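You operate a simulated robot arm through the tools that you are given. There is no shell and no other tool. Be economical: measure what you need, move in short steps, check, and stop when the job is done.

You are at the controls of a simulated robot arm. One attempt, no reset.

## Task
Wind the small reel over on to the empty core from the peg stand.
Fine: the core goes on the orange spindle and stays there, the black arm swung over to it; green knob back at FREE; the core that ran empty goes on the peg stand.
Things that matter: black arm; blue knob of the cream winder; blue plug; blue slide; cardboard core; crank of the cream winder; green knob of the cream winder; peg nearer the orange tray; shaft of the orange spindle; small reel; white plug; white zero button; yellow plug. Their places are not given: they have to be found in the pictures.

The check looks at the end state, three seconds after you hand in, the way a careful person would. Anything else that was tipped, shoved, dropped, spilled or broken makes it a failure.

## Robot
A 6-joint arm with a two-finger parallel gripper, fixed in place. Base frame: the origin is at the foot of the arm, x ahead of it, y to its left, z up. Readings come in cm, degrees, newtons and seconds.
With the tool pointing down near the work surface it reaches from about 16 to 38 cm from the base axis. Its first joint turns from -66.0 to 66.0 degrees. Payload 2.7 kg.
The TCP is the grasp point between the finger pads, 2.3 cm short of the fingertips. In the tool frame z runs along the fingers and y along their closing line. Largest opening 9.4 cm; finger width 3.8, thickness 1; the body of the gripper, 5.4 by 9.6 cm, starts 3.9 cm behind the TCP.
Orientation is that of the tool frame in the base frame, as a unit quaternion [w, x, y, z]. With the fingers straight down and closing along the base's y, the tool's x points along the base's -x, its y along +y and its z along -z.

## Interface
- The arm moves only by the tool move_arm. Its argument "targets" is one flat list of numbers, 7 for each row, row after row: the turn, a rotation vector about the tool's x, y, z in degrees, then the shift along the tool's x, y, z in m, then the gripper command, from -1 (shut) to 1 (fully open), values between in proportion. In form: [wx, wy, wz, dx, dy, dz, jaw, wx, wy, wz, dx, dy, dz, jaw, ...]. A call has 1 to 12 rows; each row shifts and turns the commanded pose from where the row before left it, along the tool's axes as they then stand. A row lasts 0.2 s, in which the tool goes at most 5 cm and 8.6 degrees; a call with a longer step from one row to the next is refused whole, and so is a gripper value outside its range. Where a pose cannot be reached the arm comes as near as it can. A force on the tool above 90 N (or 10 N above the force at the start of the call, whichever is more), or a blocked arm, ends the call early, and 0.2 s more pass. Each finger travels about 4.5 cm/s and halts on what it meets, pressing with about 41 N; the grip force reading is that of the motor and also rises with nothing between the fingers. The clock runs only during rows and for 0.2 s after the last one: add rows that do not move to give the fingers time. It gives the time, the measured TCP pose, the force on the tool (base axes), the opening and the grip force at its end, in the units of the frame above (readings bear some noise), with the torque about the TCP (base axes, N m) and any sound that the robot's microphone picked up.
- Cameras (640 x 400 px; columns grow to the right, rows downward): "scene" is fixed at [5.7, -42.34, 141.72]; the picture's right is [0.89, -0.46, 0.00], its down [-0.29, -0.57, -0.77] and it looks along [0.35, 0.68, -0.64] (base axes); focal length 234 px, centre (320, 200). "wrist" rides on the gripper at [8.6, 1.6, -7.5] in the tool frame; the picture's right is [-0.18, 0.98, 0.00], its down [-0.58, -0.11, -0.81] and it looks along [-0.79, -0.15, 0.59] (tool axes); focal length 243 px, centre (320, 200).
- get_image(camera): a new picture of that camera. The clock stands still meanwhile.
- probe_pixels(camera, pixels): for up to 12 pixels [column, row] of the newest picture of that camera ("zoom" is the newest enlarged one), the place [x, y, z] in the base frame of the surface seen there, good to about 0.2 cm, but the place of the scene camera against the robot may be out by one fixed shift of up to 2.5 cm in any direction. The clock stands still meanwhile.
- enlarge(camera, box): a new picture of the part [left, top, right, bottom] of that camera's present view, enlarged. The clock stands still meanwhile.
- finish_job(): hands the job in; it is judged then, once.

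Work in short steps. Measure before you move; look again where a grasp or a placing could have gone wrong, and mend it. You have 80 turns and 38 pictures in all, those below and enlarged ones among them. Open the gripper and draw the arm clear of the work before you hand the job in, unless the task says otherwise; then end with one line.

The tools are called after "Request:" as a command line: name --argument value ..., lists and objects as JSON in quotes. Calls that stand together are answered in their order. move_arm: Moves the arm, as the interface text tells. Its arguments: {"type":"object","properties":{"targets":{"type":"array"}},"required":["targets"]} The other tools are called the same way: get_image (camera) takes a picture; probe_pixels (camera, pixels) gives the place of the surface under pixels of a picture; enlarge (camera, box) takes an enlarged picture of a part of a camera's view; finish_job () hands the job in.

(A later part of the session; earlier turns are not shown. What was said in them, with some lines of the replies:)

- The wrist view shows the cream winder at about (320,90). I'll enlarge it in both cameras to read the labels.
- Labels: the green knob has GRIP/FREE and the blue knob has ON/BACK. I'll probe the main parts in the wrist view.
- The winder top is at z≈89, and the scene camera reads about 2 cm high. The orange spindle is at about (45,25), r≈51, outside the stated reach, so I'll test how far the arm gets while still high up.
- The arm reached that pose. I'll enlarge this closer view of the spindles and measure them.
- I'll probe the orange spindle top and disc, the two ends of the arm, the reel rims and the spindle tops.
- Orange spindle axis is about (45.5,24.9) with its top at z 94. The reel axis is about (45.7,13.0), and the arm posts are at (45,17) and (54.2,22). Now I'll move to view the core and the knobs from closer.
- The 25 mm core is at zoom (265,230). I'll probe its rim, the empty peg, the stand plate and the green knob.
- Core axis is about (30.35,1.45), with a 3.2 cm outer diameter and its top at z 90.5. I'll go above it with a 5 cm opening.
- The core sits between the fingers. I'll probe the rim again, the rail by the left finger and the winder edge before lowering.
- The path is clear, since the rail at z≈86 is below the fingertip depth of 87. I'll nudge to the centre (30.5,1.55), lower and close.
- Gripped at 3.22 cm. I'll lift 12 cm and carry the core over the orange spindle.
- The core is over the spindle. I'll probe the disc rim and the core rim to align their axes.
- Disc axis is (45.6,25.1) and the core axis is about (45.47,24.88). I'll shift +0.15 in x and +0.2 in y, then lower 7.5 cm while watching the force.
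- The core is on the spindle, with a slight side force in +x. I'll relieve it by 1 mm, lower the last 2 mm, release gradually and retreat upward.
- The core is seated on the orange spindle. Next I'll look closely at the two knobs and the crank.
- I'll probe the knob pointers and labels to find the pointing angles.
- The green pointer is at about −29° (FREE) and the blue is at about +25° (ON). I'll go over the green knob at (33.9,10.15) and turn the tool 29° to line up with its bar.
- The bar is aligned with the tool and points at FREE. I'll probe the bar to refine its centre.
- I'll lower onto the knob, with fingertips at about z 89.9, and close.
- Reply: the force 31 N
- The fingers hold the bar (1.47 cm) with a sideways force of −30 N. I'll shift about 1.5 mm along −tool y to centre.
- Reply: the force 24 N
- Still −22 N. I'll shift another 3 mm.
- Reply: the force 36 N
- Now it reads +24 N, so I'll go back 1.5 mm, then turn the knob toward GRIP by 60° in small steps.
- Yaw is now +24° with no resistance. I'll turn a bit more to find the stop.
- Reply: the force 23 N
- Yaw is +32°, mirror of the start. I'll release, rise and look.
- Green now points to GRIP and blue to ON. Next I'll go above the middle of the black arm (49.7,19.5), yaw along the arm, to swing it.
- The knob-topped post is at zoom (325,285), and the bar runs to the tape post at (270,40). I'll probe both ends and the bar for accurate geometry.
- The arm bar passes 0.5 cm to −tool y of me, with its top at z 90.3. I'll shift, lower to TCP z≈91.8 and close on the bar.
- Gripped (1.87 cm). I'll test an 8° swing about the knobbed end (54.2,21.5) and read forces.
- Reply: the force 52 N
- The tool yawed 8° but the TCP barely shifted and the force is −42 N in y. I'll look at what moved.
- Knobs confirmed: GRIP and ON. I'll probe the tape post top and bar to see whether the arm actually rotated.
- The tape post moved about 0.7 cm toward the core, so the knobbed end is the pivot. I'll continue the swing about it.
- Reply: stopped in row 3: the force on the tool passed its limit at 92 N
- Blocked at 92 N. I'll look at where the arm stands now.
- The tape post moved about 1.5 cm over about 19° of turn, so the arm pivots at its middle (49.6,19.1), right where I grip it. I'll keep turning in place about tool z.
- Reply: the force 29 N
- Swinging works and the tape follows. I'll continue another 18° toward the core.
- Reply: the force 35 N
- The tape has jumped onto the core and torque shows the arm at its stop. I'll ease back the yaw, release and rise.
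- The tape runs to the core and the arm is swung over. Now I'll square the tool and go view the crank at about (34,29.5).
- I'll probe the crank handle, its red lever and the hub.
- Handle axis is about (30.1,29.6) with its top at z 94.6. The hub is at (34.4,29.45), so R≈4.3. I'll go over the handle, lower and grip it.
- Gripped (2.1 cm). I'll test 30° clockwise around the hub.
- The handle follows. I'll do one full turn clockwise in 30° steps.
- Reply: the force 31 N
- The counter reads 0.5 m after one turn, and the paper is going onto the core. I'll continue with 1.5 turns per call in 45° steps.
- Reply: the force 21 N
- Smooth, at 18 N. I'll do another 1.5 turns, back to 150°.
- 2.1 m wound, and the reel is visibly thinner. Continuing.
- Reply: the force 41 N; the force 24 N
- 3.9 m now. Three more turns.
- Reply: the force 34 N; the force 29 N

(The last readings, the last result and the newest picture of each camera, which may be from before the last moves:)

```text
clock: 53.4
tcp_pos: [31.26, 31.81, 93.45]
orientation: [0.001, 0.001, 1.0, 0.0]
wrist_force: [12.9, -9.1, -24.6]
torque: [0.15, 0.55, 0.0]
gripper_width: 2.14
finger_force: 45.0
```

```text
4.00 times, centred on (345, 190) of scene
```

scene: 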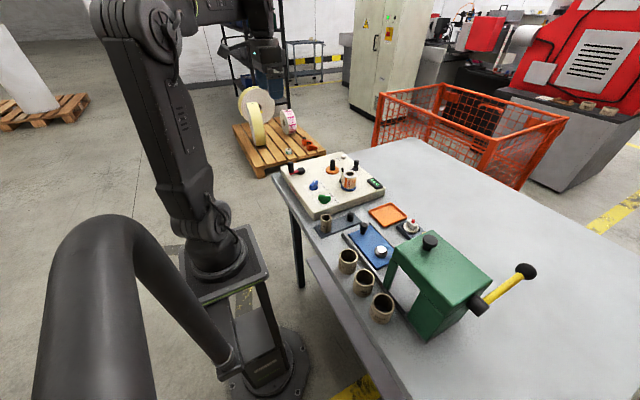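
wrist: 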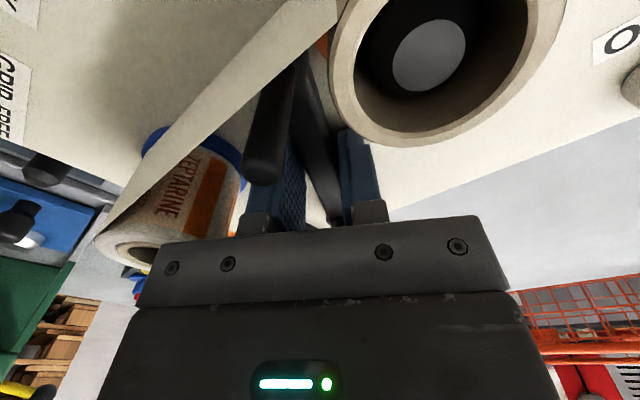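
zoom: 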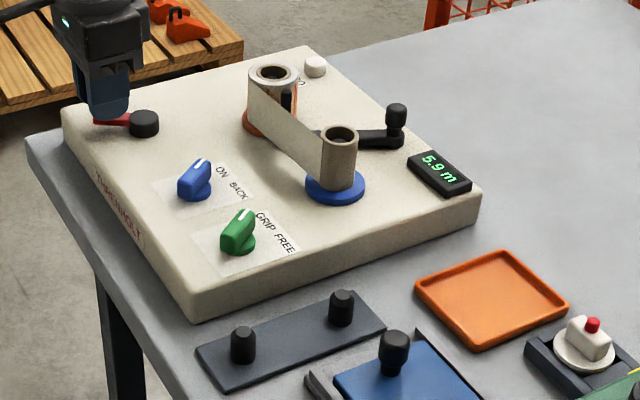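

5.9 m, and the source core looks bare with the last strip still attached. I'll turn half a turn more and check.

Request:
move_arm --targets '[0, 0, 0, -0.02611, 0.02003, 0, -0.9, 0, 0, 0, -0.03263, -0.0043, 0, -0.9, 0, 0, 0, -0.02003, -0.02611, 0, -0.9, 0, 0, 0, 0.0043, -0.03263, 0, -0.9, 0, 0, 0, 0, 0, 0, -0.9]'

Request:
enlarge --camera "scene" --box '[270, 140, 420, 240]'

```text
clock: 54.6
tcp_pos: [38.13, 27.7, 93.46]
orientation: [-0.002, -0.001, 1.0, 0.001]
wrist_force: [-27.4, 14.2, -20.1]
torque: [-0.12, -0.29, -0.03]
gripper_width: 2.15
finger_force: 45.1
```

```text
4.00 times, centred on (345, 190) of scene
```

zoom: 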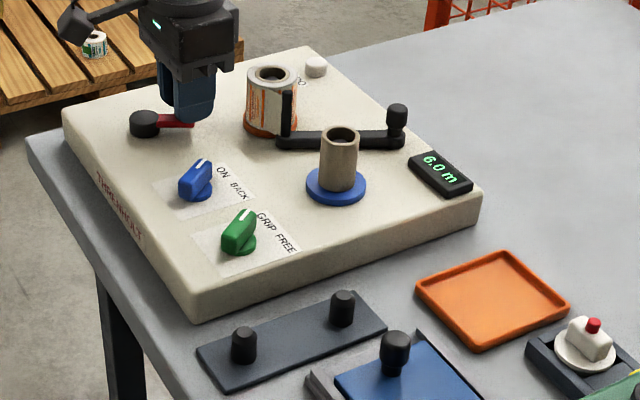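

Transfer is complete: 6.0 m, web gone, source core bare. I'll release the crank, rise and go over the green knob.

Request:
move_arm --targets '[0, 0, 0, 0.0025, 0.0013, 0, -0.9, 0, 0, 0, 0, 0, 0, -0.5, 0, 0, 0, 0, 0, 0, -0.15, 0, 0, 0, 0, 0, 0, -0.15, 0, 0, 0, 0, 0, -0.035, -0.15, 0, 0, 0, 0, 0, -0.035, -0.15, 0, 0, 0, 0.0093, -0.0443, 0, -0.15, 0, 0, 0, 0.0093, -0.0443, 0, -0.15, 0, 0, 0, 0.0093, -0.0443, 0, -0.15, 0, 0, 0, 0.0093, -0.0443, 0, -0.15, 0, 0, 0, 0, 0, 0, -0.15]'

```text
clock: 57.0
tcp_pos: [34.43, 9.81, 100.48]
orientation: [0.0, -0.001, 1.0, 0.001]
wrist_force: [0.0, 0.2, -0.6]
torque: [0.0, 0.01, 0.02]
gripper_width: 3.99
finger_force: 0.0
```

I'll turn to yaw +32° to match the knob bar and lower to z≈96.

Request:
move_arm --targets '[0, 0, -8, 0, 0, 0, -0.15, 0, 0, -8, 0, 0, 0, -0.15, 0, 0, -8, 0, 0, 0, -0.15, 0, 0, -8, 0, 0, 0, -0.15, 0, 0, 0, 0, 0, 0.043, -0.15, 0, 0, 0, 0, 0, 0, -0.15]'

Request:
get_image --camera "wrist"

```text
clock: 58.4
tcp_pos: [34.53, 9.97, 96.05]
orientation: [0.002, -0.276, 0.961, 0.0]
wrist_force: [0.4, 0.3, 0.3]
torque: [-0.02, -0.02, -0.01]
gripper_width: 4.02
finger_force: 0.0
```

```text
9 pictures are left
```

wrist: 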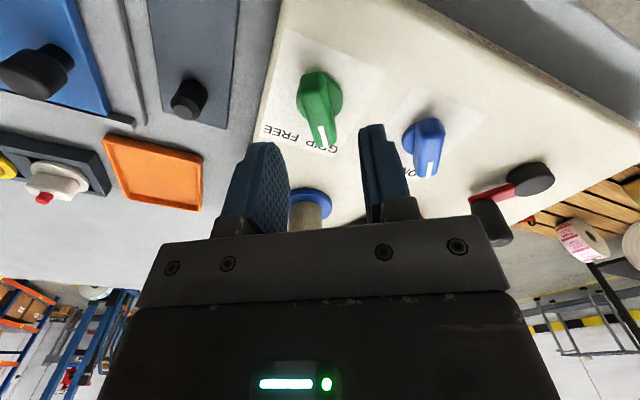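

Aligned. I'll lower onto the knob and close.

Request:
move_arm --targets '[0, 0, 0, 0, 0, 0.02, -0.15, 0, 0, 0, 0, 0, 0.018, -0.15, 0, 0, 0, 0, 0, 0, -0.4, 0, 0, 0, 0, 0, 0, -0.8, 0, 0, 0, 0, 0, 0, -0.9, 0, 0, 0, 0, 0, 0, -0.9]'

```text
clock: 59.8
tcp_pos: [34.61, 9.99, 92.38]
orientation: [0.0, -0.276, 0.961, 0.0]
wrist_force: [11.9, -20.1, -7.6]
torque: [-0.15, -0.51, 0.06]
gripper_width: 1.47
finger_force: 45.2
```

I'll ease by 1 mm and turn the knob back 64° to FREE.

Request:
move_arm --targets '[0, 0, 0, 0, -0.001, 0, -0.9, 0, 0, 8, 0, 0, 0, -0.9, 0, 0, 8, 0, 0, 0, -0.9, 0, 0, 8, 0, 0, 0, -0.9, 0, 0, 8, 0, 0, 0, -0.9, 0, 0, 8, 0, 0, 0, -0.9, 0, 0, 8, 0, 0, 0, -0.9, 0, 0, 8, 0, 0, 0, -0.9, 0, 0, 8, 0, 0, 0, -0.9, 0, 0, 0, 0, 0, 0, -0.9]'

```text
clock: 62.0
tcp_pos: [34.52, 9.91, 92.33]
orientation: [-0.001, 0.276, 0.961, 0.002]
wrist_force: [-6.5, 35.8, -24.2]
torque: [0.59, 0.85, -0.05]
gripper_width: 1.47
finger_force: 45.1
```

At yaw −32° (FREE). I'll release, rise and square the tool.

Request:
move_arm --targets '[0, 0, 0, 0, 0.002, 0, -0.7, 0, 0, 0, 0, 0, 0, -0.3, 0, 0, 0, 0, 0, 0, -0.15, 0, 0, 0, 0, 0, 0, -0.15, 0, 0, 0, 0, 0, -0.045, -0.15, 0, 0, 0, 0, 0, -0.045, -0.15, 0, 0, -8, 0, 0, 0, 0, 0, 0, -8, 0, 0, 0, 0, 0, 0, -8, 0, 0, 0, 0, 0, 0, -8, 0, 0, 0, 0, 0, 0, 0, 0, 0, 0, 0.06]'

Request:
enlarge --camera "scene" --box '[270, 140, 420, 240]'

```text
clock: 64.4
tcp_pos: [34.75, 9.92, 101.33]
orientation: [0.001, -0.002, 1.0, 0.002]
wrist_force: [-1.3, 0.9, -0.3]
torque: [-0.02, 0.0, -0.01]
gripper_width: 5.0
finger_force: 0.1
```

```text
4.00 times, centred on (345, 190) of scene
```

zoom: 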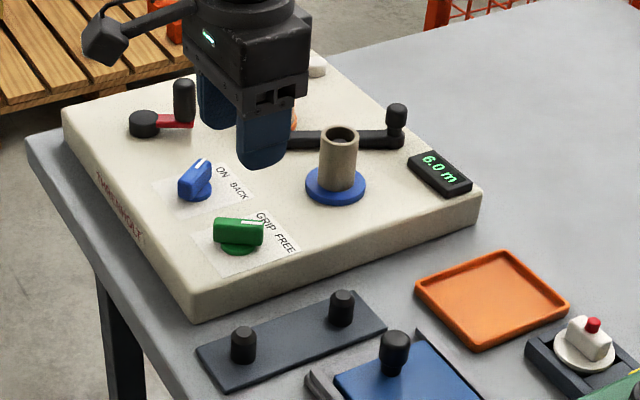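

Green is at FREE. Now I'll move above the emptied core near (45.7,13.0).

Request:
move_arm --targets '[0, 0, 0, -0.0365, 0.0103, 0, 0.06, 0, 0, 0, -0.0365, 0.0103, 0, 0.06, 0, 0, 0, -0.0365, 0.0103, 0, 0.06, 0, 0, 0, 0, 0, 0.015, 0.06, 0, 0, 0, 0, 0, 0, 0.06]'

Request:
get_image --camera "wrist"

```text
clock: 65.6
tcp_pos: [45.63, 13.09, 99.82]
orientation: [0.001, -0.001, 1.0, 0.001]
wrist_force: [-0.6, -0.7, -0.2]
torque: [-0.02, 0.01, -0.01]
gripper_width: 4.97
finger_force: 0.0
```

```text
7 pictures are left
```

wrist: 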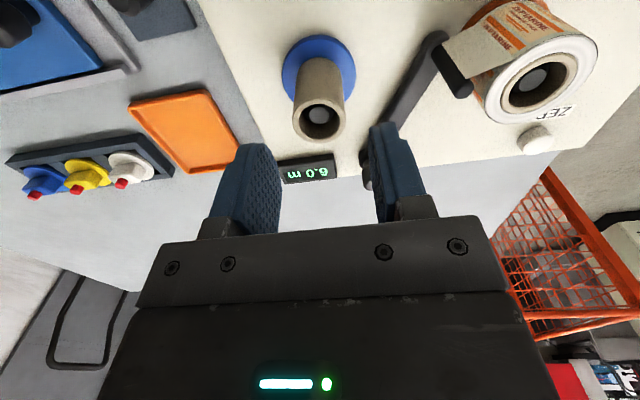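

I'll probe the empty core's rim and the two peg-stand references visible.

Request:
probe_pixels --camera "wrist" --pixels '[[294, 122], [344, 122], [319, 102], [319, 140], [284, 70], [354, 70], [319, 38]]'

```text
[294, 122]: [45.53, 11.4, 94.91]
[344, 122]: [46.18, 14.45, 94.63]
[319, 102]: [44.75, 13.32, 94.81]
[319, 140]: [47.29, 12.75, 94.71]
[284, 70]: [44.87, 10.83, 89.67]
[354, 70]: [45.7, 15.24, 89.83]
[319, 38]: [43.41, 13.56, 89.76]
```

Core axis is about (45.85,12.97). I'll lower to z≈93.4 and grip.

Request:
move_arm --targets '[0, 0, 0, -0.002, -0.001, 0.024, 0.06, 0, 0, 0, 0, 0, 0.04, 0.06, 0, 0, 0, 0, 0, 0, 0.06, 0, 0, 0, 0, 0, 0, -0.5, 0, 0, 0, 0, 0, 0, -0.5, 0, 0, 0, 0, 0, 0, -0.5]'

```text
clock: 67.0
tcp_pos: [45.96, 12.9, 93.37]
orientation: [0.001, -0.001, 1.0, 0.001]
wrist_force: [0.0, 0.3, 0.5]
torque: [0.01, -0.01, 0.03]
gripper_width: 3.22
finger_force: 41.2
```

Gripped at 3.22. I'll lift 8 cm and carry it over the peg nearer the tray, (38.7,1.5).

Request:
move_arm --targets '[0, 0, 0, 0, 0, -0.04, -0.5, 0, 0, 0, 0, 0, -0.04, -0.5, 0, 0, 0, 0.0238, -0.038, 0, -0.5, 0, 0, 0, 0.0238, -0.038, 0, -0.5, 0, 0, 0, 0.0238, -0.038, 0, -0.5, 0, 0, 0, 0, 0, 0.03, -0.5, 0, 0, 0, 0, 0, 0, -0.5]'

Request:
get_image --camera "wrist"

```text
clock: 68.6
tcp_pos: [38.76, 1.25, 98.49]
orientation: [0.001, 0.0, 1.0, 0.001]
wrist_force: [-0.1, -0.6, -0.2]
torque: [0.0, -0.01, 0.01]
gripper_width: 3.22
finger_force: 40.9
```

```text
6 pictures are left
```

wrist: 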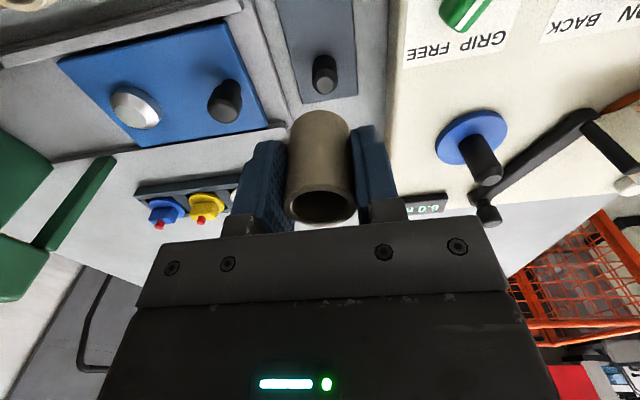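

I'll probe the peg top and stem, and the core rim.

Request:
probe_pixels --camera "wrist" --pixels '[[325, 87], [314, 80], [336, 80], [324, 62], [288, 205], [354, 205], [322, 220], [345, 92], [322, 190]]'

```text
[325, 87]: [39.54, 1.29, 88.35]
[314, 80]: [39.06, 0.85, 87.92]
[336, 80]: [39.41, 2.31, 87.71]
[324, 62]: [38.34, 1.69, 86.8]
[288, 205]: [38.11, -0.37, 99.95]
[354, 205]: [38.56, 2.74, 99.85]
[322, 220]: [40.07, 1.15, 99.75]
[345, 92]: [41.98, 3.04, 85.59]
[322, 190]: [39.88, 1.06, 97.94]
```

Peg axis is about (39.15,1.55) and the core axis about (38.55,1.2). I'll correct by (+0.55,+0.35), lower 5 cm and check.

Request:
move_arm --targets '[0, 0, 0, -0.0055, 0.0035, 0, -0.5, 0, 0, 0, 0, 0, 0.025, -0.5, 0, 0, 0, 0, 0, 0.025, -0.5, 0, 0, 0, 0, 0, 0, -0.5]'

Request:
get_image --camera "wrist"

```text
clock: 69.6
tcp_pos: [38.94, 1.95, 93.49]
orientation: [0.001, 0.0, 1.0, 0.001]
wrist_force: [-0.7, 0.5, -0.6]
torque: [-0.01, -0.02, -0.02]
gripper_width: 3.21
finger_force: 41.4
```

```text
5 pictures are left
```

wrist: 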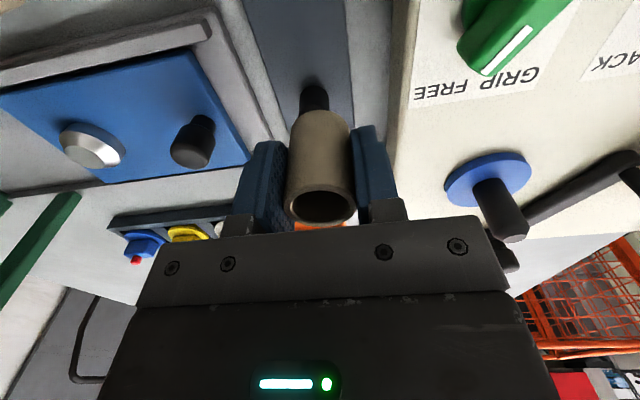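

Request:
probe_pixels --camera "wrist" --pixels '[[303, 98], [327, 98], [315, 90], [315, 102], [294, 120], [346, 120], [318, 113], [288, 205], [354, 205]]'

```text
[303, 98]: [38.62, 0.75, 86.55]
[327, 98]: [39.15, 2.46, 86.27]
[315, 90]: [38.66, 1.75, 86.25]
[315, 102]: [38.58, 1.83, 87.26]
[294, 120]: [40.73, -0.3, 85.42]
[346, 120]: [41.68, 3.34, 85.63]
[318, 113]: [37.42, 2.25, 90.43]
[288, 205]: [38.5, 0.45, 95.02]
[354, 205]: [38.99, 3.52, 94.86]
```

The core is about 0.3 too far in +y and 0.2 short in x. I'll correct and lower 4.2 cm.

Request:
move_arm --targets '[0, 0, 0, -0.002, -0.003, 0, -0.5, 0, 0, 0, 0, 0, 0.015, -0.5, 0, 0, 0, 0, 0, 0.015, -0.5, 0, 0, 0, 0, 0, 0.012, -0.5, 0, 0, 0, 0, 0, 0, -0.5]'

```text
clock: 70.8
tcp_pos: [39.41, 1.74, 89.27]
orientation: [0.001, -0.001, 1.0, 0.001]
wrist_force: [0.0, -0.2, -0.1]
torque: [0.01, -0.02, 0.0]
gripper_width: 3.22
finger_force: 41.2
```

It lowered without force, so the core is around the peg. I'll lower 1.5 mm more, release, rise and withdraw.

Request:
move_arm --targets '[0, 0, 0, 0, 0, 0.0015, -0.5, 0, 0, 0, 0, 0, 0, -0.1, 0, 0, 0, 0, 0, 0, 0.06, 0, 0, 0, 0, 0, 0, 0.06, 0, 0, 0, 0, 0, -0.04, 0.06, 0, 0, 0, 0, 0, -0.045, 0.06, 0, 0, 0, 0, 0, -0.045, 0.06, 0, 0, 0, 0.04, 0, -0.02, 0.5, 0, 0, 0, 0.04, 0, 0, 0.5, 0, 0, 0, 0.04, 0, 0, 0.5, 0, 0, 0, 0, 0, 0, 0.5]'

Request:
enlarge --camera "scene" --box '[270, 140, 450, 260]'

Request:
get_image --camera "wrist"

```text
clock: 73.2
tcp_pos: [27.03, 1.19, 103.91]
orientation: [0.0, 0.0, 1.0, 0.0]
wrist_force: [0.1, 0.1, 0.3]
torque: [0.02, 0.01, -0.01]
gripper_width: 7.02
finger_force: 0.1
```

```text
3.33 times, centred on (360, 200) of scene
```

zoom: 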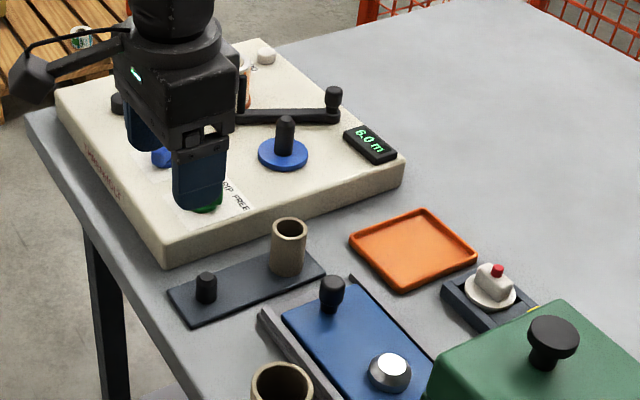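

```text
3 pictures are left
```

wrist: 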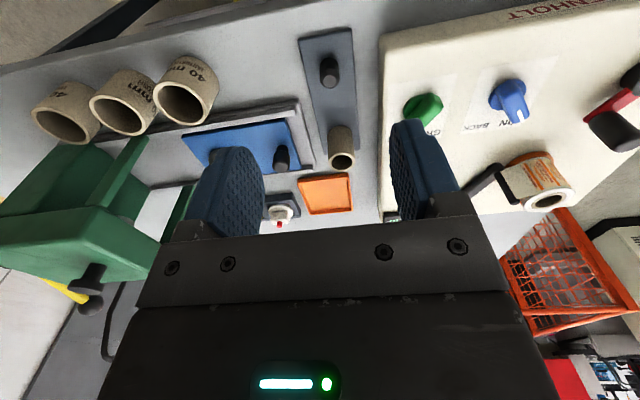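

The emptied core stands on the peg. I'll draw the arm up and clear, then take a last check of the winder.

Request:
move_arm --targets '[0, 0, 0, 0, 0, -0.045, 0.5, 0, 0, 0, 0, 0, -0.045, 0.5, 0, 0, 0, 0.01, 0, -0.045, 1, 0, 0, 0, 0.01, 0, -0.045, 1, 0, 0, 0, 0, 0, 0, 1, 0, 0, 0, 0, 0, 0, 1]'

Request:
enlarge --camera "wrist" --box '[240, 0, 540, 180]'

```text
clock: 74.6
tcp_pos: [25.3, 1.45, 122.09]
orientation: [0.001, -0.002, 1.0, 0.001]
wrist_force: [0.1, 0.3, 0.0]
torque: [0.01, 0.05, 0.0]
gripper_width: 9.41
finger_force: 0.1
```

```text
2.13 times, centred on (390, 90) of wrist
```

zoom: 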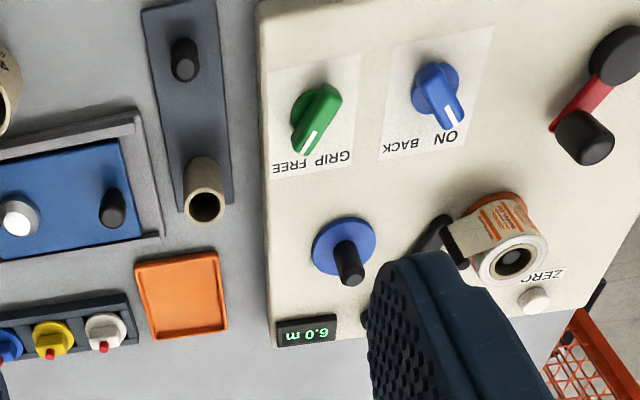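

All conditions are visible in this view: green at FREE, the full reel on the orange spindle with the black arm at it, the emptied core on the peg, and the arm clear. I'm handing in.

Request:
finish_job

```text
The job is handed in.
```

The small reel is wound over (6.0 m on the counter) onto the core on the orange spindle, with the black arm swung to it, the green knob at FREE and the emptied core on the peg nearer the orange tray.
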